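You operate a simulated robot arm through the tools that you are given. There is no shell and no other tool. Be economical: measure what you need, move in short steps, check, and stop when the job is done.

The job below is to be done with a simulated two-armed robot. You get a single attempt, and the scene is never put back.

## Task
Take the lid off the yellow-banded jar and lay it down on the top of the belt.

The check looks at the end state, three seconds after you hand in, the way a careful person would. Anything else that was tipped, shoved, dropped, spilled or broken makes it a failure. Lids that push on must go on centred and level and be pressed home; caps that screw on are set level and turned clockwise until they are tight.

## Robot
Two 7-joint arms with two-finger parallel grippers on one trunk, on a base that drives. Base frame: it is fixed to the floor where the robot stands at the start and does not move with it; the origin is under the middle of the robot, x ahead of it, y to its left, z up. Lengths are in mm, angles in rad, forces in N, time in s.
The left shoulder is at the start at [70, 163, 870], the right one opposite. With the tool pointing down near the work surface each hand reaches from about 360 to 880 mm from the robot's upright axis, wherever it stands, measured 20 degrees to its own side. Payload 3.43 kg a hand.
Tool frame (each hand has its own): the origin (TCP) lies between the finger pads and is the grasp point; the fingertips stand 34 mm ahead of it; z points along the fingers, y is the line along which they close. The gripper opens to 128 mm. The fingers are 24 mm wide and 12 mm thick; the gripper's body (48 by 130 mm) begins 96 mm behind the TCP.
Orientation is that of the tool frame in the base frame, as a unit quaternion [w, x, y, z]. With the fingers straight down and closing along the base's y, the tool's x points along the base's -x, its y along +y and its z along -z.

## Interface
- The arms move only by the tool drive_tool. It takes "left_steps", "right_steps" or both (then of equal length, played together; a hand with none holds still); each is a list of rows, each a list of 7 numbers: the shift along the tool's x, y, z in m, then the turn, a rotation vector about the tool's x, y, z in degrees, then the finger opening in m, from 0 to 0.128. In form: [[tx, ty, tz, wx, wy, wz, jaw], ...]. A call has 1 to 10 rows; each row is the pose to reach, as a shift and turn from the pose commanded when the call began, along the tool's axes at that moment. A row lasts 0.2 s, in which the tool goes at most 50 mm and 0.15 rad; a call with a longer step from one row to the next is refused whole, and so is a gripper value outside its range. Where a pose cannot be reached the arm comes as near as it can. A force on the tool above 40 N (or 10 N above the force at the start of the call, whichever is more), or a blocked arm, ends the call early, and 0.2 s more pass. The fingers move at their own pace (about 153 mm/s each) and stop on an object; they squeeze with about 28 N. The grip force told is the motor's: it shows also when the fingers shut on nothing. Time passes only in rows, and 0.2 s behind the last, so rows that repeat a pose let the fingers close. It gives the time, the measured TCP pose, the force on the tool (base axes), the opening and the grip force at its end, in the units of the frame above (readings bear some noise), with the torque about the TCP (base axes, N m) and any sound that the robot's microphone picked up, and new pictures: "views" is both (left out), scene, wrist or none (wrist: the cameras of the hands that moved).
- Cameras (640 x 400 px; columns grow to the right, rows downward): "scene" is now at [134.5, -0.4, 1088.6]; the picture's right is [-0.01, -1.00, 0.00], its down [-0.68, 0.01, -0.73] and it looks along [0.73, -0.01, -0.68] (base axes); focal length 274 px, centre (320, 200). "left" rides on the left gripper at [76, 11, -160] in its tool frame; the picture's right is [-0.15, 0.99, 0.00], its down [-0.88, -0.13, -0.46] and it looks along [-0.45, -0.07, 0.89] (tool axes); focal length 234 px, centre (320, 200). "right" rides on the right gripper at [76, -11, -160] in its tool frame; the picture's right is [0.15, 0.99, 0.00], its down [-0.88, 0.13, -0.46] and it looks along [-0.45, 0.07, 0.89] (tool axes); focal length 234 px, centre (320, 200). There is no depth. A picture from a camera that has moved, and an enlarged one, comes with that camera's place and axes in the base frame and with its lens.
- raise_lower(by): slides the trunk up (or, below 0, down) by that many mm; the arms and the scene camera ride with it, the base frame stays. It gives what a move gives, with no picture.
- base_move(legs): drives the robot by 1 to 6 legs, each [ahead, left, turn to the left] in mm, mm and rad, along the robot's own axes; the way and the turn of a leg run together, so that a leg with both is an arc; at most 1500 mm and 3.142 rad a leg. The arms and the cameras ride along, it lands a little off, and it stops where it bumps. It gives what a move gives, and a new picture of the scene camera.
- head_to(pan, tilt): turns the head with the scene camera to pan (to the left, within 1.501 rad either way) and tilt (down, from -0.506 to 1.204), counted from straight ahead of the robot. It gives what a move gives, and a new picture of the scene camera.
- enlarge(camera, box): a new picture of the part [left, top, right, bottom] of that camera's present view, enlarged. No time passes.
- hand_in(): hands the job in; it is judged then, once.

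Work in short steps. Places have to be worked out from the pictures, the camera data and where the tool is seen: move nearer, look again, correct. Check each grasp and each placing, and mend what went wrong. You have 120 turns and 260 pictures in all, those below and enlarged ones among them. Open the grippers and draw the arms clear of the work before you hand the job in, unless the task says otherwise; then end with one line.

The tools are called after "Emit:" as a command line: name --argument value ..., lists and objects as JSON in quotes. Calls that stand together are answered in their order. drive_tool: Moves the arms, as the interface text tells. Its arguments: {"type":"object","properties":{"left_steps":{"type":"array"},"right_steps":{"type":"array"},"views":{"type":"string","enum":["both","scene","wrist","none"]}},"required":[]} The other tools are called the same way: raise_lower (by) slides the trunk up or down; base_move (legs) drives the base; head_to (pan, tilt) turns the head that bears the scene camera; enlarge (camera, box) takes an enlarged picture of a part of a camera's view; hand_in () hands the job in.

At the start:

```text
time_s: 0.0
left_position: [529.7, 187.6, 737.6]
left_tcp_rot: [0.0, 0.001, 1.0, -0.001]
left_ft_force: [0.2, 0.3, 0.0]
left_moment: [0.0, 0.01, -0.02]
left_width: 128.3
left_grasp_force: 0.0
right_position: [454.3, -253.5, 784.9]
right_tcp_rot: [-0.001, 0.001, 1.0, 0.0]
right_ft_force: [0.5, -0.1, -0.2]
right_moment: [0.01, 0.02, 0.02]
right_width: 127.8
right_grasp_force: 0.1
trunk travel left (down, up): [-350.0, 590.0]
robot x, y, heading: [0.3, -1.1, 0.002]
head pan, tilt: [-0.01, 0.745]
```

scene: 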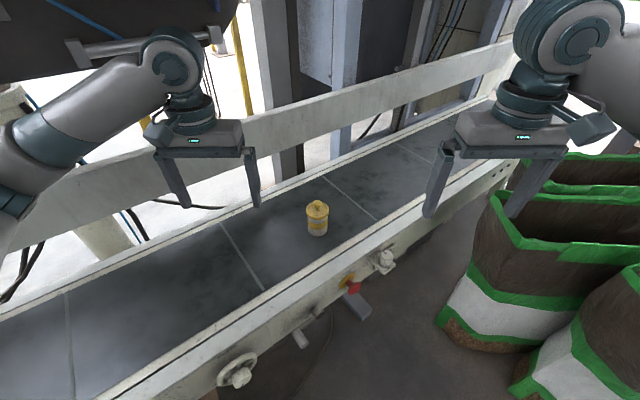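
right: 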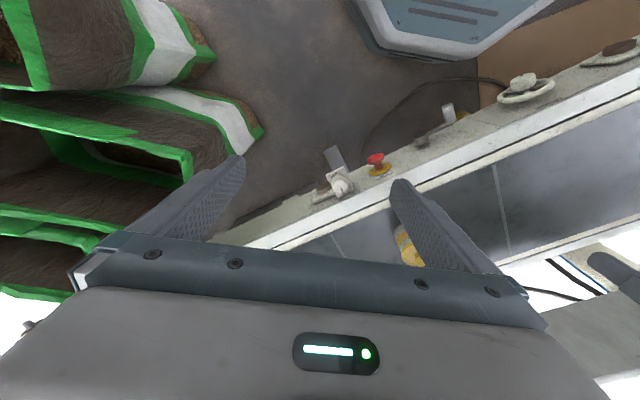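
left: 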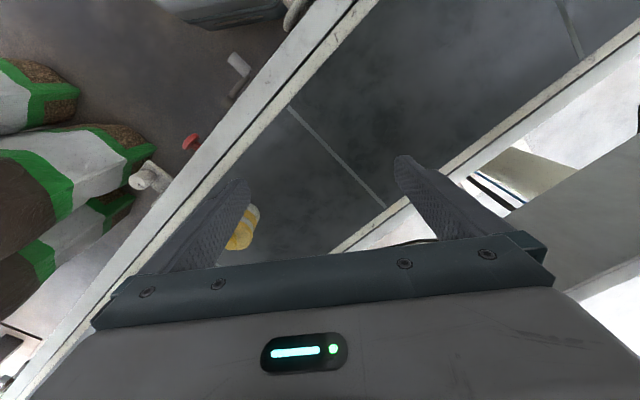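

I see one yellow-banded jar standing on the belt, near the middle of the scene view. I'll enlarge it to make out its lid.

Emit:
enlarge --camera "scene" --box '[270, 175, 366, 255]'

Emit:
enlarge --camera "left" --box '[190, 180, 310, 260]'

```text
5.00 times, centred on (318, 215) of scene
camera zoom: at [134.5, -0.4, 1088.6], right [-0.01, -1.0, 0.0], down [-0.68, 0.01, -0.73], along [0.73, -0.01, -0.68], focal length 1372 px, centre (330, 125)
```

zoom: 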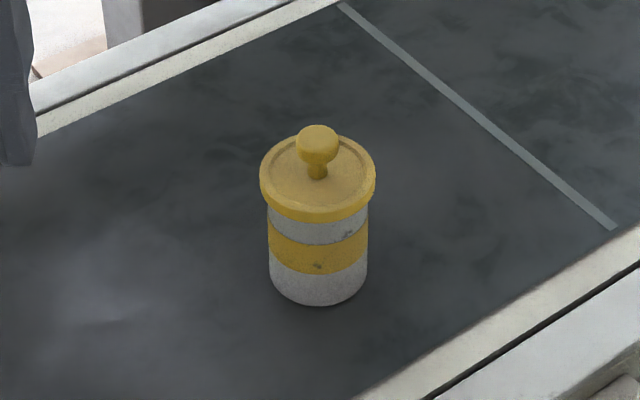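

```text
5.00 times, centred on (250, 220) of left
camera zoom: at [454.9, 198.9, 897.3], right [0.15, 0.99, 0.0], down [0.88, -0.13, 0.46], along [0.45, -0.07, -0.89], focal length 1171 px, centre (670, 100)
```

zoom: 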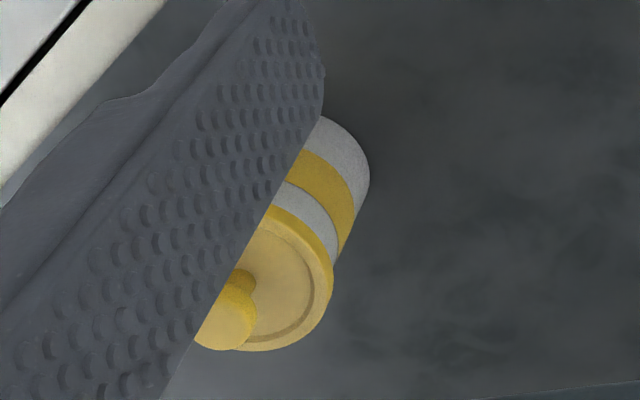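

The jar stands at about (683, 0). Its lid is about 67 mm across with its top near z 537, and it has a knob about 23 mm across near z 565. I'll bring the left hand over it, staying high, to refine this.

Emit:
drive_tool --left_steps '[[-0.025, -0.031, 0, 0, 0, 0, 0.128], [-0.05, -0.062, -0.003, 0, 0, 0, 0.128], [-0.07, -0.09, -0.006, 0, 0, 0, 0.128], [-0.09, -0.12, -0.01, 0, 0, 0, 0.128], [-0.11, -0.15, -0.01, 0, 0, 0, 0.128], [-0.13, -0.17, -0.01, 0, 0, 0, 0.128], [-0.153, -0.188, -0.01, 0, 0, 0, 0.128], [-0.153, -0.188, -0.01, 0, 0, 0, 0.08]]'

```text
time_s: 1.8
left_position: [680.3, 0.6, 747.9]
left_tcp_rot: [0.0, 0.0, 1.0, 0.001]
left_ft_force: [-0.3, 0.6, 0.4]
left_moment: [-0.03, -0.04, -0.01]
left_width: 80.3
left_grasp_force: 0.0
right_position: [454.8, -252.9, 784.1]
right_tcp_rot: [0.0, 0.0, 1.0, 0.0]
right_ft_force: [0.2, -0.4, 0.3]
right_moment: [0.03, -0.01, 0.0]
right_width: 127.9
right_grasp_force: 0.0
trunk travel left (down, up): [-350.0, 590.0]
robot x, y, heading: [2.7, 3.3, 0.001]
head pan, tilt: [-0.01, 0.745]
camera scene: at [134.4, -0.3, 1088.6], right [-0.01, -1.0, 0.0], down [-0.68, 0.01, -0.73], along [0.73, -0.01, -0.68], focal length 274 px, centre (320, 200)
camera left: at [605.9, 11.0, 907.4], right [0.15, 0.99, 0.0], down [0.88, -0.13, 0.46], along [0.45, -0.07, -0.89], focal length 234 px, centre (320, 200)
```

scene: 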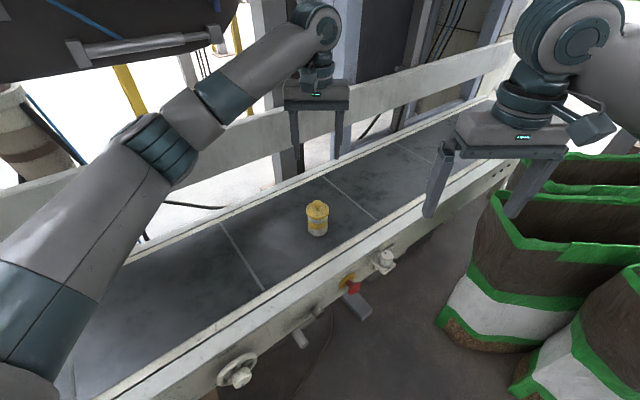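
left: 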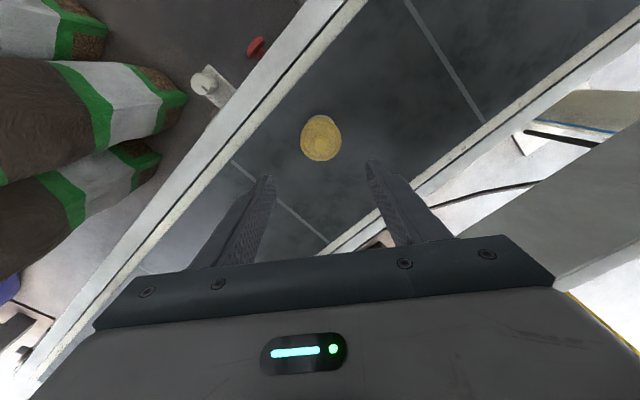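

The lid triangulates to about (685, 0), which agrees with the first estimate. I'll enlarge both views for the knob.

Emit:
enlarge --camera "left" --box '[284, 95, 364, 175]'

Emit:
enlarge --camera "scene" --box '[286, 188, 350, 248]'

```text
5.00 times, centred on (324, 135) of left
camera zoom: at [605.9, 11.0, 907.4], right [0.15, 0.99, 0.0], down [0.88, -0.13, 0.46], along [0.45, -0.07, -0.89], focal length 1171 px, centre (300, 525)
```

zoom: 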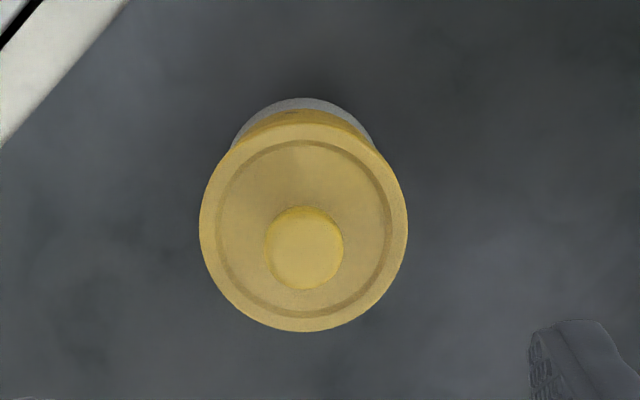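

```text
6.67 times, centred on (318, 218) of scene
camera zoom: at [134.4, -0.3, 1088.6], right [-0.01, -1.0, 0.0], down [-0.68, 0.01, -0.73], along [0.73, -0.01, -0.68], focal length 1830 px, centre (333, 80)
```

zoom: 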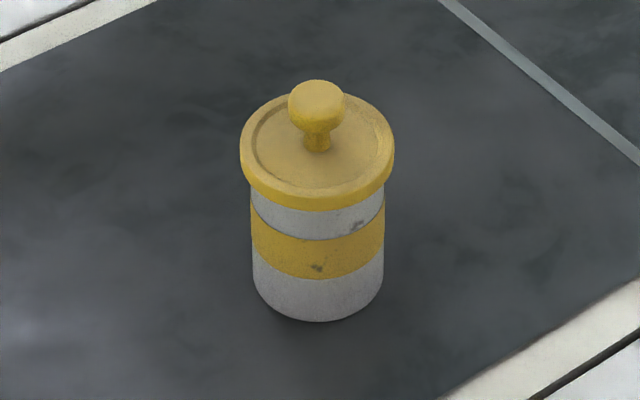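

The knob is at about (688, -0.5), with its centre near z 560 and the lid top near 533. I'll go down to tips just above the knob and look.

Emit:
drive_tool --left_steps '[[-0.007, -0.001, 0.03, 0, 0, 0, 0.08], [-0.007, -0.001, 0.06, 0, 0, 0, 0.08], [-0.007, -0.001, 0.085, 0, 0, 0, 0.08], [-0.007, -0.001, 0.105, 0, 0, 0, 0.08], [-0.007, -0.001, 0.12, 0, 0, 0, 0.08], [-0.007, -0.001, 0.125, 0, 0, 0, 0.08]]'

```text
time_s: 3.2
left_position: [689.7, -1.4, 622.6]
left_tcp_rot: [0.0, 0.0, 1.0, 0.0]
left_ft_force: [-0.5, -0.3, 0.6]
left_moment: [0.02, 0.0, -0.01]
left_width: 80.1
left_grasp_force: 0.1
right_position: [455.6, -254.4, 784.6]
right_tcp_rot: [-0.001, 0.0, 1.0, 0.0]
right_ft_force: [0.0, -0.2, 0.0]
right_moment: [-0.03, 0.03, -0.01]
right_width: 128.0
right_grasp_force: 0.0
trunk travel left (down, up): [-350.0, 590.0]
robot x, y, heading: [-0.1, 0.7, 0.0]
head pan, tilt: [-0.01, 0.745]
camera scene: at [134.6, -0.5, 1088.6], right [-0.01, -1.0, 0.0], down [-0.68, 0.01, -0.73], along [0.73, -0.01, -0.68], focal length 274 px, centre (320, 200)
camera left: at [615.7, 9.8, 781.9], right [0.15, 0.99, 0.0], down [0.88, -0.13, 0.46], along [0.45, -0.07, -0.89], focal length 234 px, centre (320, 200)
```

scene: 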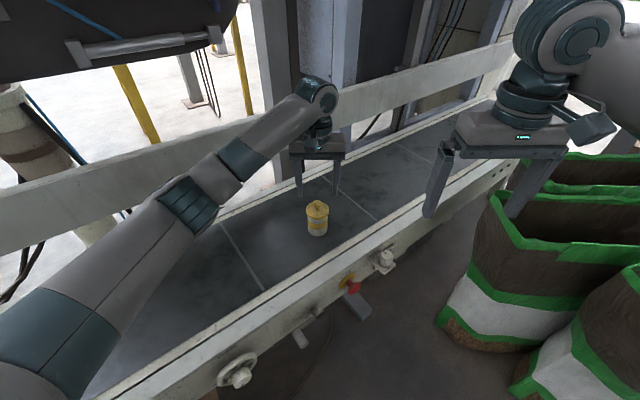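
left: 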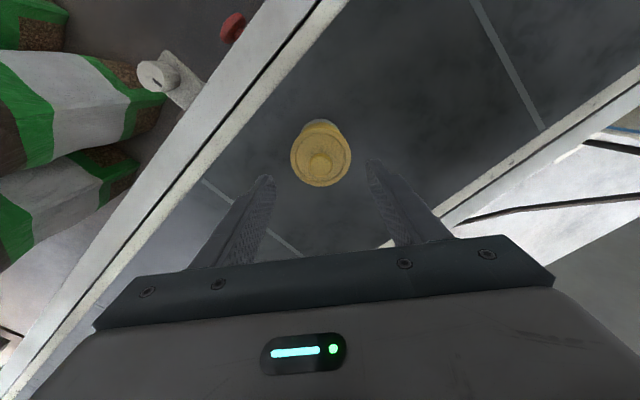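

I'll enlarge to check the knob height by triangulating from this view.

Emit:
enlarge --camera "left" --box '[284, 115, 364, 195]'

Emit:
enlarge --camera "scene" --box '[278, 150, 358, 250]'

```text
5.00 times, centred on (324, 155) of left
camera zoom: at [615.7, 9.8, 781.9], right [0.15, 0.99, 0.0], down [0.88, -0.13, 0.46], along [0.45, -0.07, -0.89], focal length 1171 px, centre (300, 425)
```

zoom: 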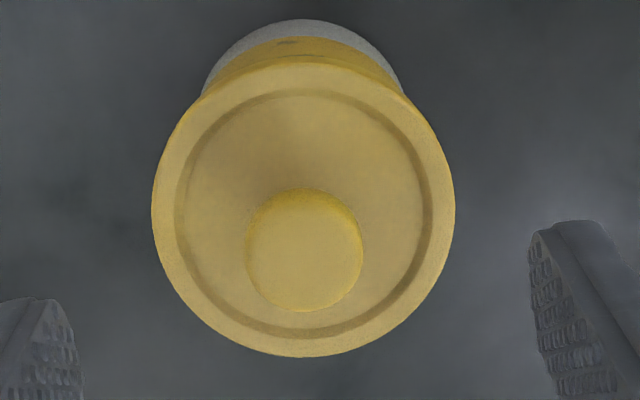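

```text
4.00 times, centred on (318, 200) of scene
camera zoom: at [134.6, -0.5, 1088.6], right [-0.01, -1.0, 0.0], down [-0.68, 0.01, -0.73], along [0.73, -0.01, -0.68], focal length 1098 px, centre (328, 200)
```

zoom: 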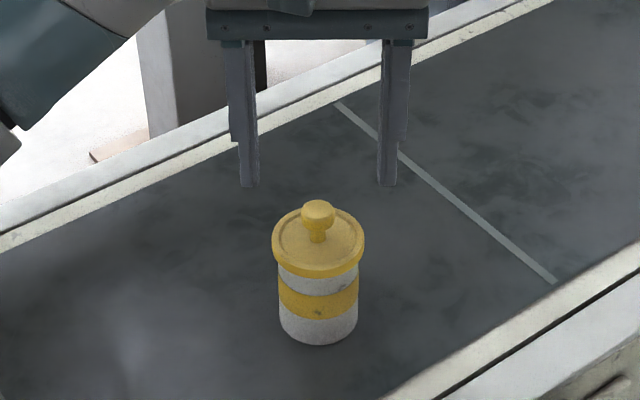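

Triangulation agrees: knob at (688.5, -1, ~563) and 23 mm across, lid top at z 533 and 66 mm across. I'll go down so the tips reach about z 548, then close.

Emit:
drive_tool --left_steps '[[0, 0, 0.015, 0, 0, 0, 0.08], [0, 0, 0.03, 0, 0, 0, 0.08], [0, 0, 0.041, 0, 0, 0, 0.08], [0, 0, 0.041, 0, 0, 0, 0.05], [0, 0, 0.041, 0, 0, 0, 0.035], [0, 0, 0.041, 0, 0, 0, 0.027], [0, 0, 0.041, 0, 0, 0, 0.02], [0, 0, 0.041, 0, 0, 0, 0.01], [0, 0, 0.041, 0, 0, 0, 0.0]]'

```text
time_s: 5.2
left_position: [690.2, -0.0, 582.0]
left_tcp_rot: [0.0, 0.0, 1.0, 0.0]
left_ft_force: [-0.2, 0.8, 0.4]
left_moment: [0.02, 0.04, -0.05]
left_width: 22.6
left_grasp_force: 27.7
right_position: [453.9, -253.4, 786.1]
right_tcp_rot: [0.0, 0.0, 1.0, 0.0]
right_ft_force: [0.7, 0.4, 0.8]
right_moment: [0.0, -0.01, -0.02]
right_width: 128.2
right_grasp_force: 0.0
trunk travel left (down, up): [-350.0, 590.0]
robot x, y, heading: [3.3, 0.5, 0.002]
head pan, tilt: [-0.01, 0.745]
heard: snap
camera scene: at [134.6, -0.5, 1088.6], right [-0.01, -1.0, 0.0], down [-0.68, 0.01, -0.73], along [0.73, -0.01, -0.68], focal length 274 px, centre (320, 200)
camera left: at [615.6, 10.1, 740.8], right [0.15, 0.99, 0.0], down [0.88, -0.13, 0.46], along [0.45, -0.07, -0.89], focal length 234 px, centre (320, 200)
```

scene: 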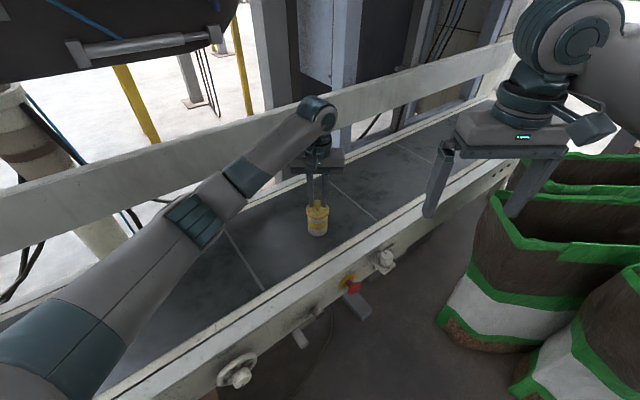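
left: 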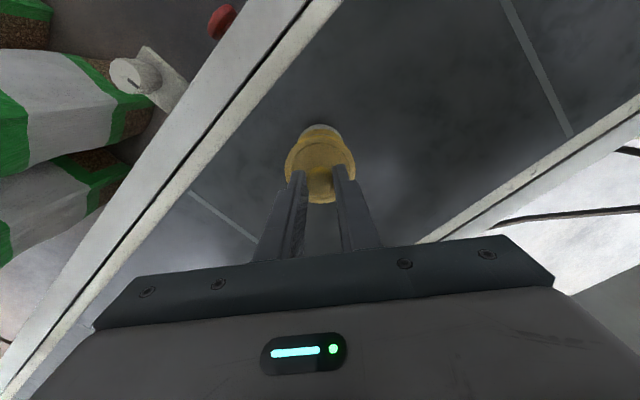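

The knob is held at 22.6 mm, but I heard a "snap". I'll look close up before going on.

Emit:
enlarge --camera "left" --box '[270, 110, 370, 210]'

Emit:
enlarge --camera "scene" --box '[286, 180, 350, 245]'

```text
4.00 times, centred on (320, 160) of left
camera zoom: at [615.6, 10.1, 740.8], right [0.15, 0.99, 0.0], down [0.88, -0.13, 0.46], along [0.45, -0.07, -0.89], focal length 937 px, centre (320, 360)
```

zoom: 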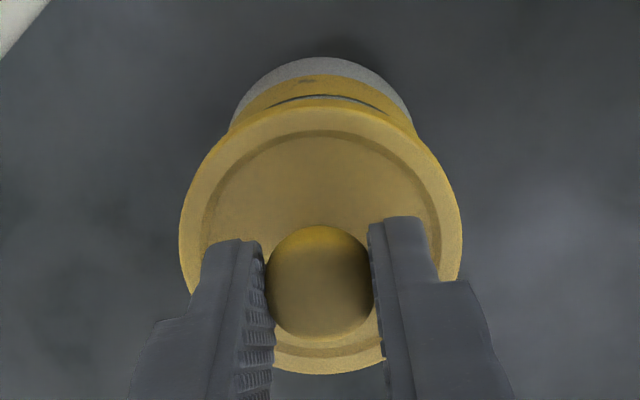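

```text
6.15 times, centred on (318, 212) of scene
camera zoom: at [134.6, -0.5, 1088.6], right [-0.01, -1.0, 0.0], down [-0.68, 0.01, -0.73], along [0.73, -0.01, -0.68], focal length 1689 px, centre (332, 123)
```

zoom: 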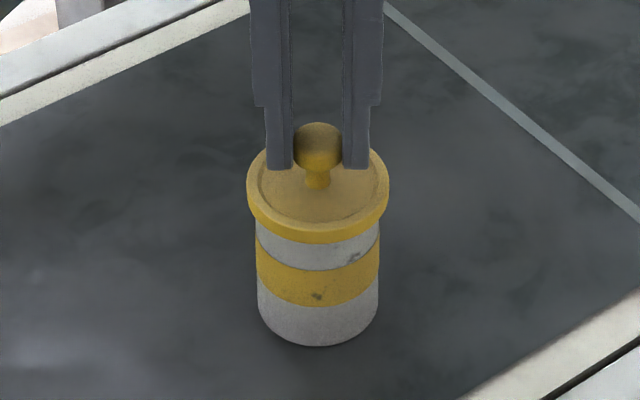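

Nothing looks broken and the grip is centred. I'll lift slowly by 12 mm and watch the force.

Emit:
drive_tool --left_steps '[[0, 0, -0.002, 0, 0, 0, 0], [0, 0, -0.004, 0, 0, 0, 0], [0, 0, -0.006, 0, 0, 0, 0], [0, 0, -0.009, 0, 0, 0, 0], [0, 0, -0.012, 0, 0, 0, 0]]' --views "none"

Emit:
enlarge --camera "scene" --box '[286, 180, 350, 245]'

Emit:
enlarge --camera "left" --box '[270, 110, 370, 210]'

```text
time_s: 6.4
left_position: [691.3, -0.7, 594.0]
left_tcp_rot: [0.0, 0.0, 1.0, 0.0]
left_ft_force: [0.7, -0.3, -0.6]
left_moment: [-0.01, 0.02, 0.01]
left_width: 22.3
left_grasp_force: 28.2
right_position: [455.5, -254.7, 785.4]
right_tcp_rot: [0.0, 0.0, 1.0, 0.0]
right_ft_force: [0.1, 0.5, -0.4]
right_moment: [0.01, 0.03, 0.03]
right_width: 128.0
right_grasp_force: 0.1
trunk travel left (down, up): [-350.0, 590.0]
robot x, y, heading: [-4.3, -0.1, 0.006]
head pan, tilt: [-0.01, 0.745]
```

```text
6.15 times, centred on (318, 212) of scene
camera zoom: at [134.6, -0.5, 1088.6], right [-0.01, -1.0, 0.0], down [-0.68, 0.01, -0.73], along [0.73, -0.01, -0.68], focal length 1689 px, centre (332, 123)
```

zoom: 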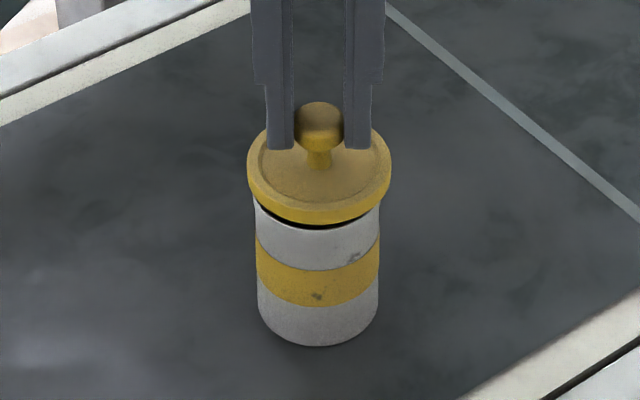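

```text
4.00 times, centred on (320, 160) of left
camera zoom: at [615.7, 9.5, 753.3], right [0.15, 0.99, 0.0], down [0.88, -0.13, 0.46], along [0.45, -0.07, -0.89], focal length 937 px, centre (320, 360)
```

zoom: 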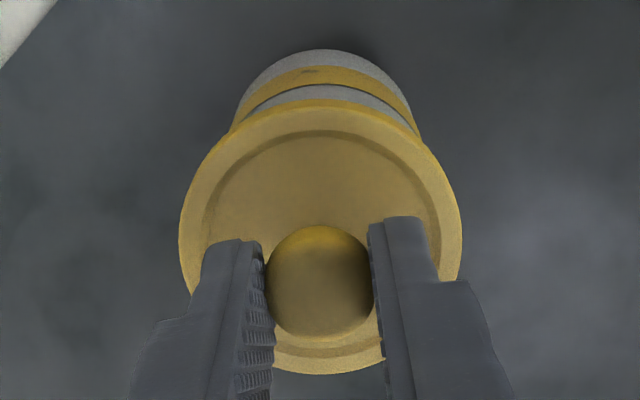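

The lid is coming off freely and the jar hasn't moved. I'll lift higher and carry the lid to a bare spot on the belt at about (662, 116).

Emit:
drive_tool --left_steps '[[0, 0, -0.015, 0, 0, 0, 0], [0, 0, -0.035, 0, 0, 0, 0], [0, 0, -0.055, 0, 0, 0, 0], [0, 0, -0.07, 0, 0, 0, 0], [0.004, 0.02, -0.07, 0, 0, 0, 0], [0.01, 0.045, -0.07, 0, 0, 0, 0], [0.016, 0.07, -0.07, 0, 0, 0, 0], [0.022, 0.095, -0.07, 0, 0, 0, 0], [0.026, 0.112, -0.07, 0, 0, 0, 0], [0.027, 0.117, -0.07, 0, 0, 0, 0]]'

Emit:
enlarge --camera "scene" --box '[240, 150, 350, 250]'

```text
time_s: 8.6
left_position: [663.4, 117.0, 663.9]
left_tcp_rot: [0.0, 0.0, 1.0, 0.0]
left_ft_force: [0.3, 1.2, -0.8]
left_moment: [-0.01, 0.01, -0.03]
left_width: 21.9
left_grasp_force: 27.8
right_position: [454.6, -254.4, 785.4]
right_tcp_rot: [0.0, 0.0, 1.0, 0.0]
right_ft_force: [0.0, 0.2, 0.7]
right_moment: [0.03, 0.0, 0.0]
right_width: 128.0
right_grasp_force: 0.0
trunk travel left (down, up): [-350.0, 590.0]
robot x, y, heading: [1.4, -0.6, 0.0]
head pan, tilt: [-0.01, 0.745]
camera scene: at [134.6, -0.4, 1088.6], right [-0.01, -1.0, 0.0], down [-0.68, 0.01, -0.73], along [0.73, -0.01, -0.68], focal length 274 px, centre (320, 200)
camera left: at [587.8, 127.2, 823.4], right [0.15, 0.99, 0.0], down [0.88, -0.13, 0.46], along [0.45, -0.07, -0.89], focal length 234 px, centre (320, 200)
```

scene: 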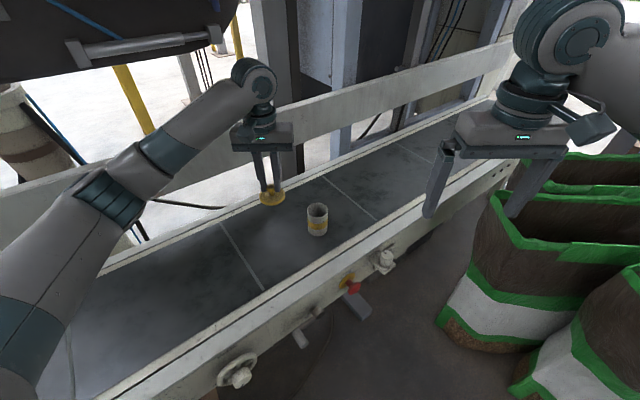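
left: 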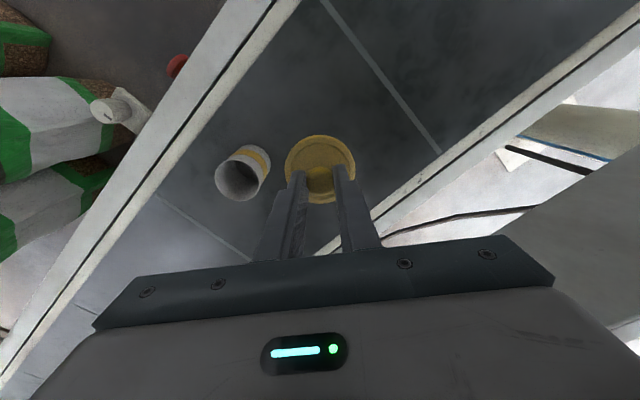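

```text
4.00 times, centred on (295, 200) of scene
camera zoom: at [134.6, -0.4, 1088.6], right [-0.01, -1.0, 0.0], down [-0.68, 0.01, -0.73], along [0.73, -0.01, -0.68], focal length 1098 px, centre (420, 200)
```

zoom: 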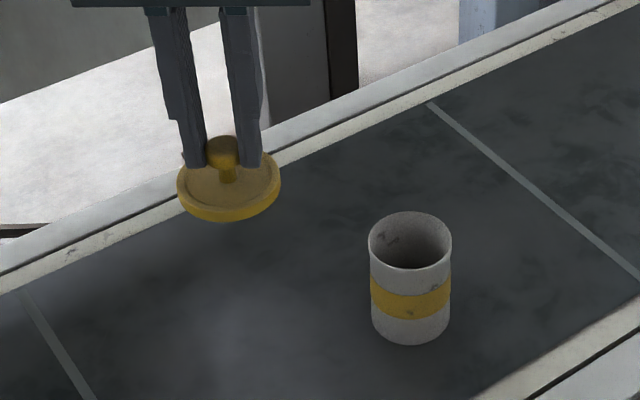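

The jar is open and still upright. The lid's bottom is about 62 mm below the TCP, so I expect touchdown with the TCP near z 512. I'll go down to 530 first.

Emit:
drive_tool --left_steps '[[0, 0, 0.025, 0, 0, 0, 0], [0, 0, 0.05, 0, 0, 0, 0], [0, 0, 0.075, 0, 0, 0, 0], [0, 0, 0.1, 0, 0, 0, 0], [0, 0, 0.12, 0, 0, 0, 0], [0, 0, 0.13, 0, 0, 0, 0], [0, 0, 0.134, 0, 0, 0, 0]]'

Emit:
enlarge --camera "scene" --box '[240, 170, 350, 250]'

```text
time_s: 10.2
left_position: [664.2, 117.5, 530.8]
left_tcp_rot: [0.0, 0.0, 1.0, 0.0]
left_ft_force: [0.4, -0.3, -0.5]
left_moment: [0.0, -0.01, 0.0]
left_width: 22.2
left_grasp_force: 27.3
right_position: [454.8, -254.4, 783.8]
right_tcp_rot: [0.0, 0.0, 1.0, 0.0]
right_ft_force: [0.8, -0.3, 0.3]
right_moment: [0.04, 0.01, -0.02]
right_width: 128.1
right_grasp_force: 0.0
trunk travel left (down, up): [-350.0, 590.0]
robot x, y, heading: [-0.7, -0.1, 0.001]
head pan, tilt: [-0.01, 0.745]
camera scene: at [134.6, -0.5, 1088.6], right [-0.01, -1.0, 0.0], down [-0.68, 0.01, -0.73], along [0.73, -0.01, -0.68], focal length 274 px, centre (320, 200)
camera left: at [588.5, 127.2, 688.7], right [0.15, 0.99, 0.0], down [0.88, -0.13, 0.46], along [0.45, -0.07, -0.89], focal length 234 px, centre (320, 200)
```

scene: 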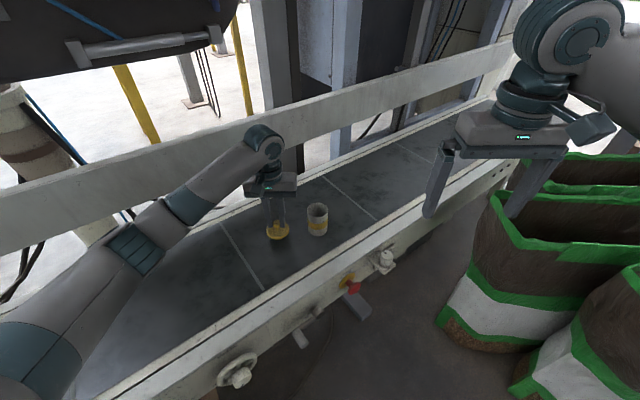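
left: 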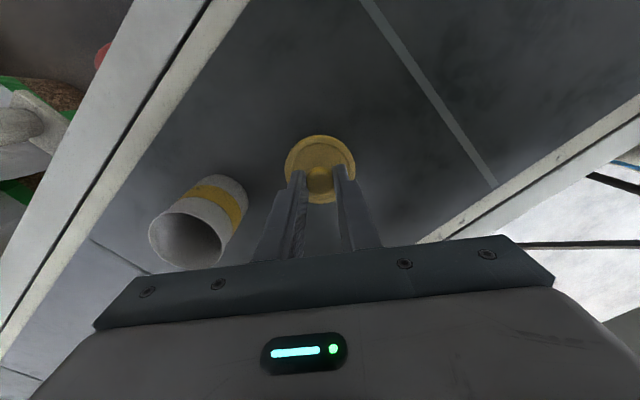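

```text
5.00 times, centred on (295, 210) of scene
camera zoom: at [134.6, -0.5, 1088.6], right [-0.01, -1.0, 0.0], down [-0.68, 0.01, -0.73], along [0.73, -0.01, -0.68], focal length 1372 px, centre (445, 150)
```

zoom: 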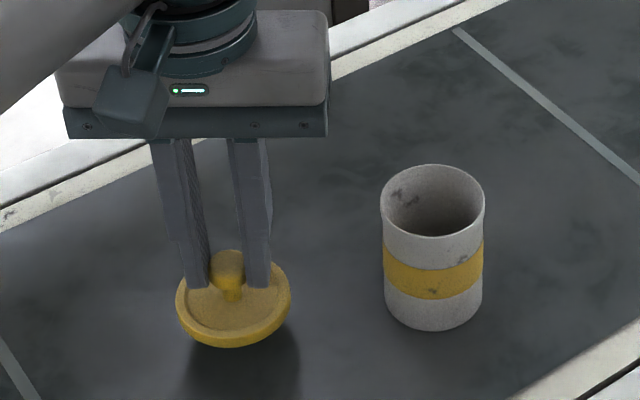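

The lid is level and still above its shadow. I'll lower it 8 mm in fine steps.

Emit:
drive_tool --left_steps '[[0, 0, 0.002, 0, 0, 0, 0], [0, 0, 0.004, 0, 0, 0, 0], [0, 0, 0.006, 0, 0, 0, 0], [0, 0, 0.008, 0, 0, 0, 0]]' --views "none"

Emit:
enlarge --camera "scene" --box '[250, 200, 314, 250]'

```text
time_s: 11.2
left_position: [662.0, 114.5, 522.1]
left_tcp_rot: [-0.001, 0.0, 1.0, 0.001]
left_ft_force: [0.3, 1.3, -0.8]
left_moment: [0.02, 0.03, -0.03]
left_width: 22.0
left_grasp_force: 27.6
right_position: [455.5, -253.4, 784.6]
right_tcp_rot: [0.0, 0.0, 1.0, -0.001]
right_ft_force: [-0.2, 0.4, 0.0]
right_moment: [0.0, 0.03, -0.03]
right_width: 127.8
right_grasp_force: 0.0
trunk travel left (down, up): [-350.0, 590.0]
robot x, y, heading: [0.7, -0.5, 0.001]
head pan, tilt: [-0.01, 0.745]
```

```text
8.00 times, centred on (282, 225) of scene
camera zoom: at [134.6, -0.5, 1088.6], right [-0.01, -1.0, 0.0], down [-0.68, 0.01, -0.73], along [0.73, -0.01, -0.68], focal length 2196 px, centre (624, 0)
```

zoom: 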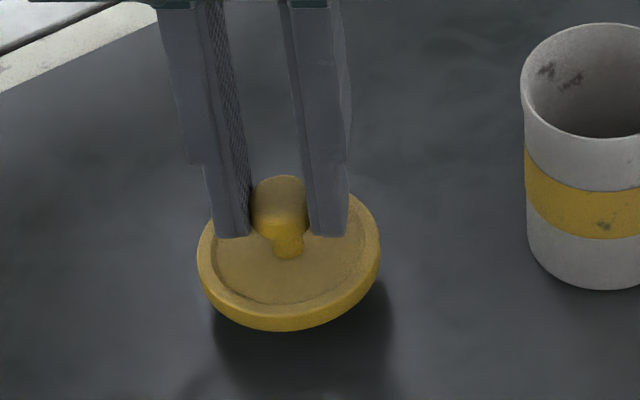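

Still no contact, and a gap to the shadow remains. I'll lower another 6 mm.

Emit:
drive_tool --left_steps '[[0, 0, 0.0015, 0, 0, 0, 0], [0, 0, 0.003, 0, 0, 0, 0], [0, 0, 0.0045, 0, 0, 0, 0], [0, 0, 0.006, 0, 0, 0, 0]]' --views "none"

Emit:
enlarge --camera "scene" --box '[250, 200, 314, 250]'

```text
time_s: 12.2
left_position: [662.4, 116.9, 515.9]
left_tcp_rot: [0.0, 0.001, 1.0, 0.0]
left_ft_force: [-0.2, 0.6, 0.2]
left_moment: [-0.05, -0.03, -0.03]
left_width: 22.2
left_grasp_force: 28.1
right_position: [454.2, -254.1, 784.0]
right_tcp_rot: [0.001, 0.0, 1.0, -0.001]
right_ft_force: [0.2, -0.2, -0.1]
right_moment: [-0.01, -0.01, -0.01]
right_width: 128.2
right_grasp_force: 0.0
trunk travel left (down, up): [-350.0, 590.0]
robot x, y, heading: [-1.4, -2.3, 0.003]
head pan, tilt: [-0.01, 0.745]
```

```text
8.00 times, centred on (282, 225) of scene
camera zoom: at [134.6, -0.5, 1088.6], right [-0.01, -1.0, 0.0], down [-0.68, 0.01, -0.73], along [0.73, -0.01, -0.68], focal length 2196 px, centre (624, 0)
```

zoom: 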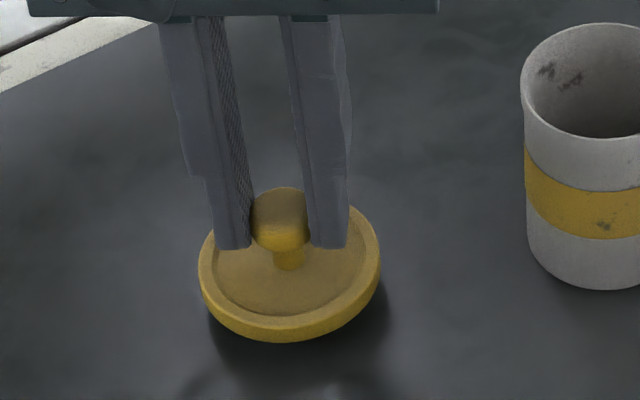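

Close now, but still not touching. I'll lower up to 5 mm more in 1 mm steps.

Emit:
drive_tool --left_steps '[[0, 0, 0.001, 0, 0, 0, 0], [0, 0, 0.002, 0, 0, 0, 0], [0, 0, 0.003, 0, 0, 0, 0], [0, 0, 0.004, 0, 0, 0, 0], [0, 0, 0.005, 0, 0, 0, 0]]' --views "none"

Emit:
enlarge --camera "scene" --box '[250, 200, 314, 250]'

```text
time_s: 13.4
left_position: [662.5, 116.8, 511.3]
left_tcp_rot: [0.0, 0.0, 1.0, 0.0]
left_ft_force: [-0.4, -0.2, 0.5]
left_moment: [0.01, 0.02, -0.01]
left_width: 22.2
left_grasp_force: 27.8
right_position: [456.2, -254.7, 783.9]
right_tcp_rot: [-0.001, 0.0, 1.0, -0.001]
right_ft_force: [-0.2, -0.1, 0.0]
right_moment: [0.03, -0.01, 0.0]
right_width: 128.3
right_grasp_force: 0.1
trunk travel left (down, up): [-350.0, 590.0]
robot x, y, heading: [0.4, 0.4, 0.006]
head pan, tilt: [-0.01, 0.745]
```

```text
8.00 times, centred on (282, 225) of scene
camera zoom: at [134.6, -0.5, 1088.6], right [-0.01, -1.0, 0.0], down [-0.68, 0.01, -0.73], along [0.73, -0.01, -0.68], focal length 2196 px, centre (624, 0)
```

zoom: 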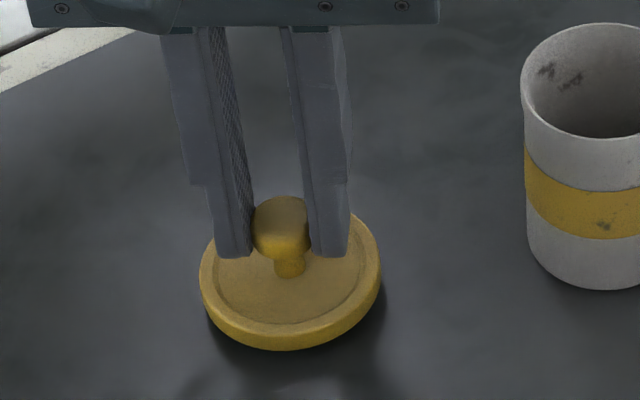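

Still no contact force, and the shadow is closing in. Another 4 mm in 1 mm steps.

Emit:
drive_tool --left_steps '[[0, 0, 0.001, 0, 0, 0, 0], [0, 0, 0.002, 0, 0, 0, 0], [0, 0, 0.003, 0, 0, 0, 0], [0, 0, 0.004, 0, 0, 0, 0]]' --views "none"

Emit:
enlarge --camera "scene" --box '[250, 200, 314, 250]'

```text
time_s: 14.4
left_position: [663.0, 116.2, 506.2]
left_tcp_rot: [0.0, 0.0, 1.0, 0.0]
left_ft_force: [-1.0, -0.3, -0.6]
left_moment: [0.01, -0.01, 0.01]
left_width: 22.4
left_grasp_force: 28.3
right_position: [454.8, -254.5, 784.2]
right_tcp_rot: [0.0, 0.001, 1.0, -0.001]
right_ft_force: [-0.3, -1.0, -0.4]
right_moment: [-0.01, 0.0, 0.01]
right_width: 127.9
right_grasp_force: 0.0
trunk travel left (down, up): [-350.0, 590.0]
robot x, y, heading: [-2.0, -1.3, 0.002]
head pan, tilt: [-0.01, 0.745]
```

```text
8.00 times, centred on (282, 225) of scene
camera zoom: at [134.6, -0.5, 1088.6], right [-0.01, -1.0, 0.0], down [-0.68, 0.01, -0.73], along [0.73, -0.01, -0.68], focal length 2196 px, centre (624, 0)
```

zoom: 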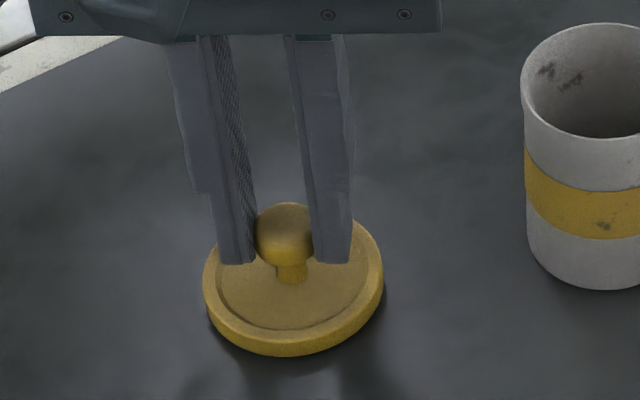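

Only a thin gap is left. I'll continue by 1 mm steps, 3 mm in all.

Emit:
drive_tool --left_steps '[[0, 0, 0.001, 0, 0, 0, 0], [0, 0, 0.002, 0, 0, 0, 0], [0, 0, 0.003, 0, 0, 0, 0]]' --views "none"

Emit:
enlarge --camera "scene" --box '[250, 200, 314, 250]'

```text
time_s: 15.2
left_position: [662.3, 117.4, 505.5]
left_tcp_rot: [0.0, 0.0, 1.0, 0.0]
left_ft_force: [1.7, -0.6, 4.9]
left_moment: [-0.01, 0.07, 0.05]
left_width: 21.9
left_grasp_force: 28.3
right_position: [455.2, -254.9, 785.9]
right_tcp_rot: [0.0, 0.0, 1.0, 0.0]
right_ft_force: [-0.1, 0.1, 0.0]
right_moment: [-0.01, 0.01, 0.02]
right_width: 127.9
right_grasp_force: 0.2
trunk travel left (down, up): [-350.0, 590.0]
robot x, y, heading: [1.9, -1.7, 0.001]
head pan, tilt: [-0.01, 0.745]
```

```text
8.00 times, centred on (282, 225) of scene
camera zoom: at [134.2, -0.6, 1088.7], right [-0.01, -1.0, 0.0], down [-0.68, 0.01, -0.73], along [0.73, -0.01, -0.68], focal length 2196 px, centre (624, 0)
```

zoom: 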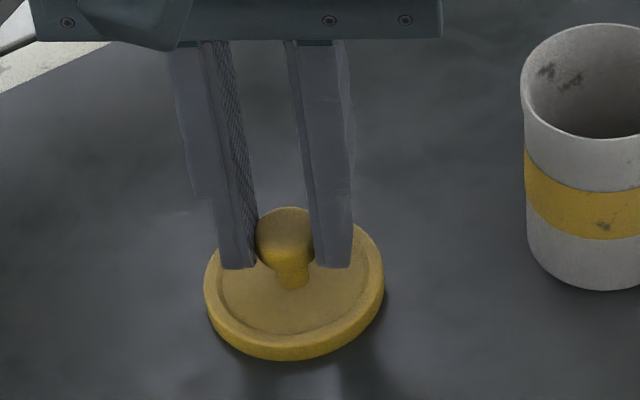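

Contact: 4.9 N upward, and the lid sits on the belt. I'll open the fingers modestly and rise straight up.

Emit:
drive_tool --left_steps '[[0, 0, 0.003, 0, 0, 0, 0.028], [0, 0, 0.003, 0, 0, 0, 0.045], [0, 0, 0.003, 0, 0, 0, 0.06], [0, 0, 0.003, 0, 0, 0, 0.06], [0, 0, -0.015, 0, 0, 0, 0.06], [0, 0, -0.05, 0, 0, 0, 0.06], [0, 0, -0.09, 0, 0, 0, 0.06], [0, 0, -0.13, 0, 0, 0, 0.06], [0, 0, -0.17, 0, 0, 0, 0.06], [0, 0, -0.21, 0, 0, 0, 0.06]]'

Emit:
enlarge --camera "scene" --box '[250, 190, 340, 250]'

Emit:
enlarge --camera "left" --box '[220, 80, 380, 210]'

```text
time_s: 17.4
left_position: [661.9, 113.4, 716.6]
left_tcp_rot: [0.0, 0.0, 1.0, 0.001]
left_ft_force: [0.5, 0.0, -0.2]
left_moment: [0.0, -0.01, 0.0]
left_width: 59.9
left_grasp_force: 0.0
right_position: [454.5, -254.0, 783.7]
right_tcp_rot: [0.0, 0.0, 1.0, 0.001]
right_ft_force: [0.2, 0.4, 0.4]
right_moment: [-0.02, -0.05, 0.02]
right_width: 128.0
right_grasp_force: 0.0
trunk travel left (down, up): [-350.0, 590.0]
robot x, y, heading: [-1.7, -1.2, 0.002]
head pan, tilt: [-0.01, 0.745]
camera scene: at [134.0, -0.7, 1088.6], right [-0.01, -1.0, 0.0], down [-0.68, 0.01, -0.73], along [0.73, -0.01, -0.68], focal length 274 px, centre (320, 200)
camera left: at [587.5, 124.7, 875.9], right [0.15, 0.99, 0.0], down [0.88, -0.13, 0.45], along [0.45, -0.07, -0.89], focal length 234 px, centre (320, 200)
```

scene: 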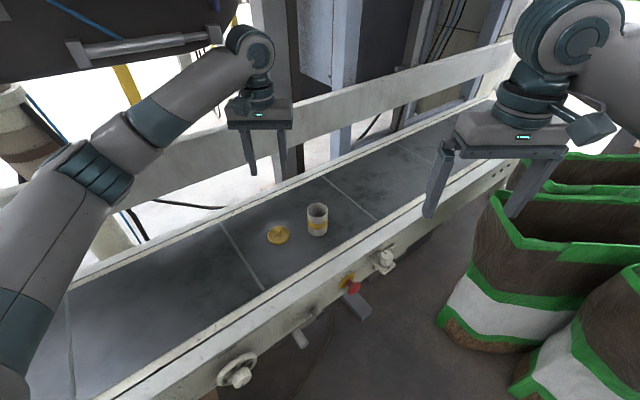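
left: 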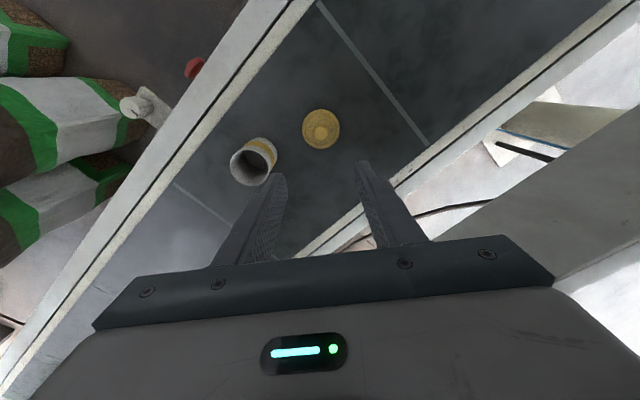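

```text
6.67 times, centred on (295, 220) of scene
camera zoom: at [134.0, -0.7, 1088.6], right [-0.01, -1.0, 0.0], down [-0.68, 0.01, -0.73], along [0.73, -0.01, -0.68], focal length 1830 px, centre (487, 67)
```

zoom: 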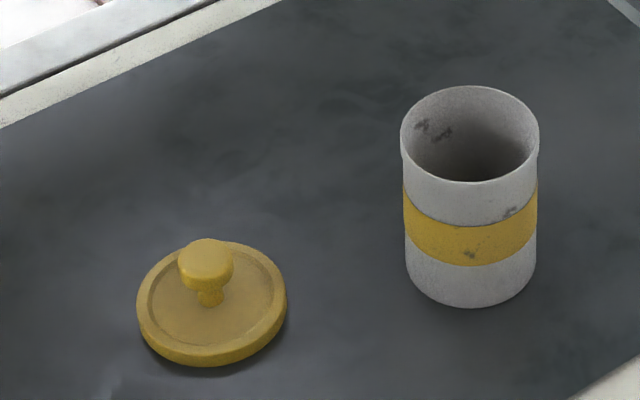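

```text
3.08 times, centred on (300, 145) of left
camera zoom: at [587.5, 124.7, 875.9], right [0.15, 0.99, 0.0], down [0.88, -0.13, 0.45], along [0.45, -0.07, -0.89], focal length 720 px, centre (382, 369)
```

zoom: 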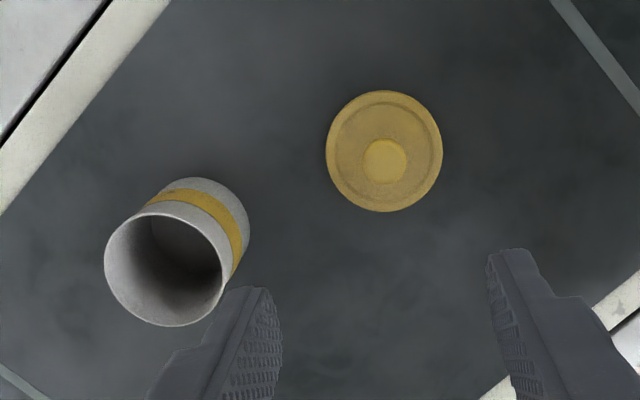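

The lid lies knob up on the belt, and the jar is upright and hasn't moved. I'll draw the left arm back near its starting place.

Emit:
drive_tool --left_steps '[[0.03, 0.02, -0.005, 0, 0, 0, 0.08], [0.06, 0.04, -0.01, 0, 0, 0, 0.1], [0.09, 0.055, -0.015, 0, 0, 0, 0.128], [0.12, 0.07, -0.02, 0, 0, 0, 0.128], [0.13, 0.075, -0.02, 0, 0, 0, 0.128]]' --views "scene"

Emit:
enlarge --camera "scene" --box '[250, 190, 340, 250]'

```text
time_s: 18.6
left_position: [533.0, 191.9, 734.2]
left_tcp_rot: [-0.001, 0.0, 1.0, 0.0]
left_ft_force: [0.9, -0.6, 0.4]
left_moment: [-0.02, 0.0, -0.01]
left_width: 128.0
left_grasp_force: 0.0
right_position: [455.1, -255.3, 784.2]
right_tcp_rot: [0.0, 0.0, 1.0, 0.0]
right_ft_force: [0.3, -0.6, 0.2]
right_moment: [0.02, 0.01, -0.01]
right_width: 128.1
right_grasp_force: 0.1
trunk travel left (down, up): [-350.0, 590.0]
robot x, y, heading: [3.3, 2.9, -0.002]
head pan, tilt: [-0.01, 0.745]
camera scene: at [134.5, -0.4, 1088.6], right [-0.01, -1.0, 0.0], down [-0.68, 0.01, -0.73], along [0.73, -0.01, -0.68], focal length 274 px, centre (320, 200)
```

scene: 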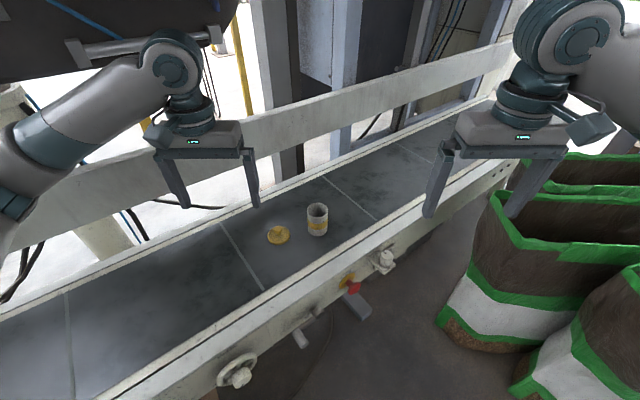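

```text
6.67 times, centred on (295, 220) of scene
camera zoom: at [134.5, -0.4, 1088.6], right [-0.01, -1.0, 0.0], down [-0.68, 0.01, -0.73], along [0.73, -0.01, -0.68], focal length 1830 px, centre (487, 67)
```

zoom: 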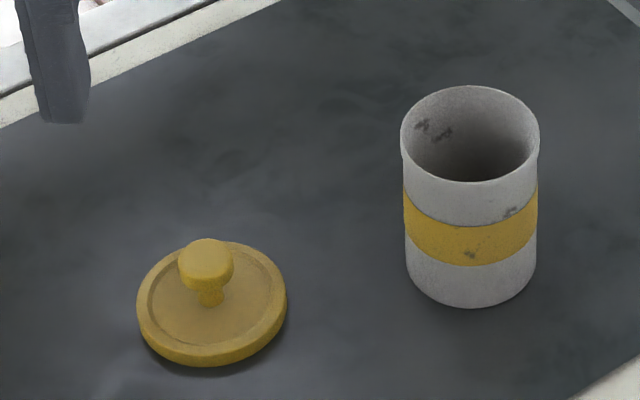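

The lid rests still on the belt, the jar is untouched, and the arms are clear with the grippers open. Handing in.

Emit:
hand_in

```text
The job is handed in.
```

The yellow-banded jar's lid is off and lying knob up on the belt beside the jar, which stayed upright in its place. There was a "snap" sound as the gripper closed on the knob, but I saw no damage in the pictures.
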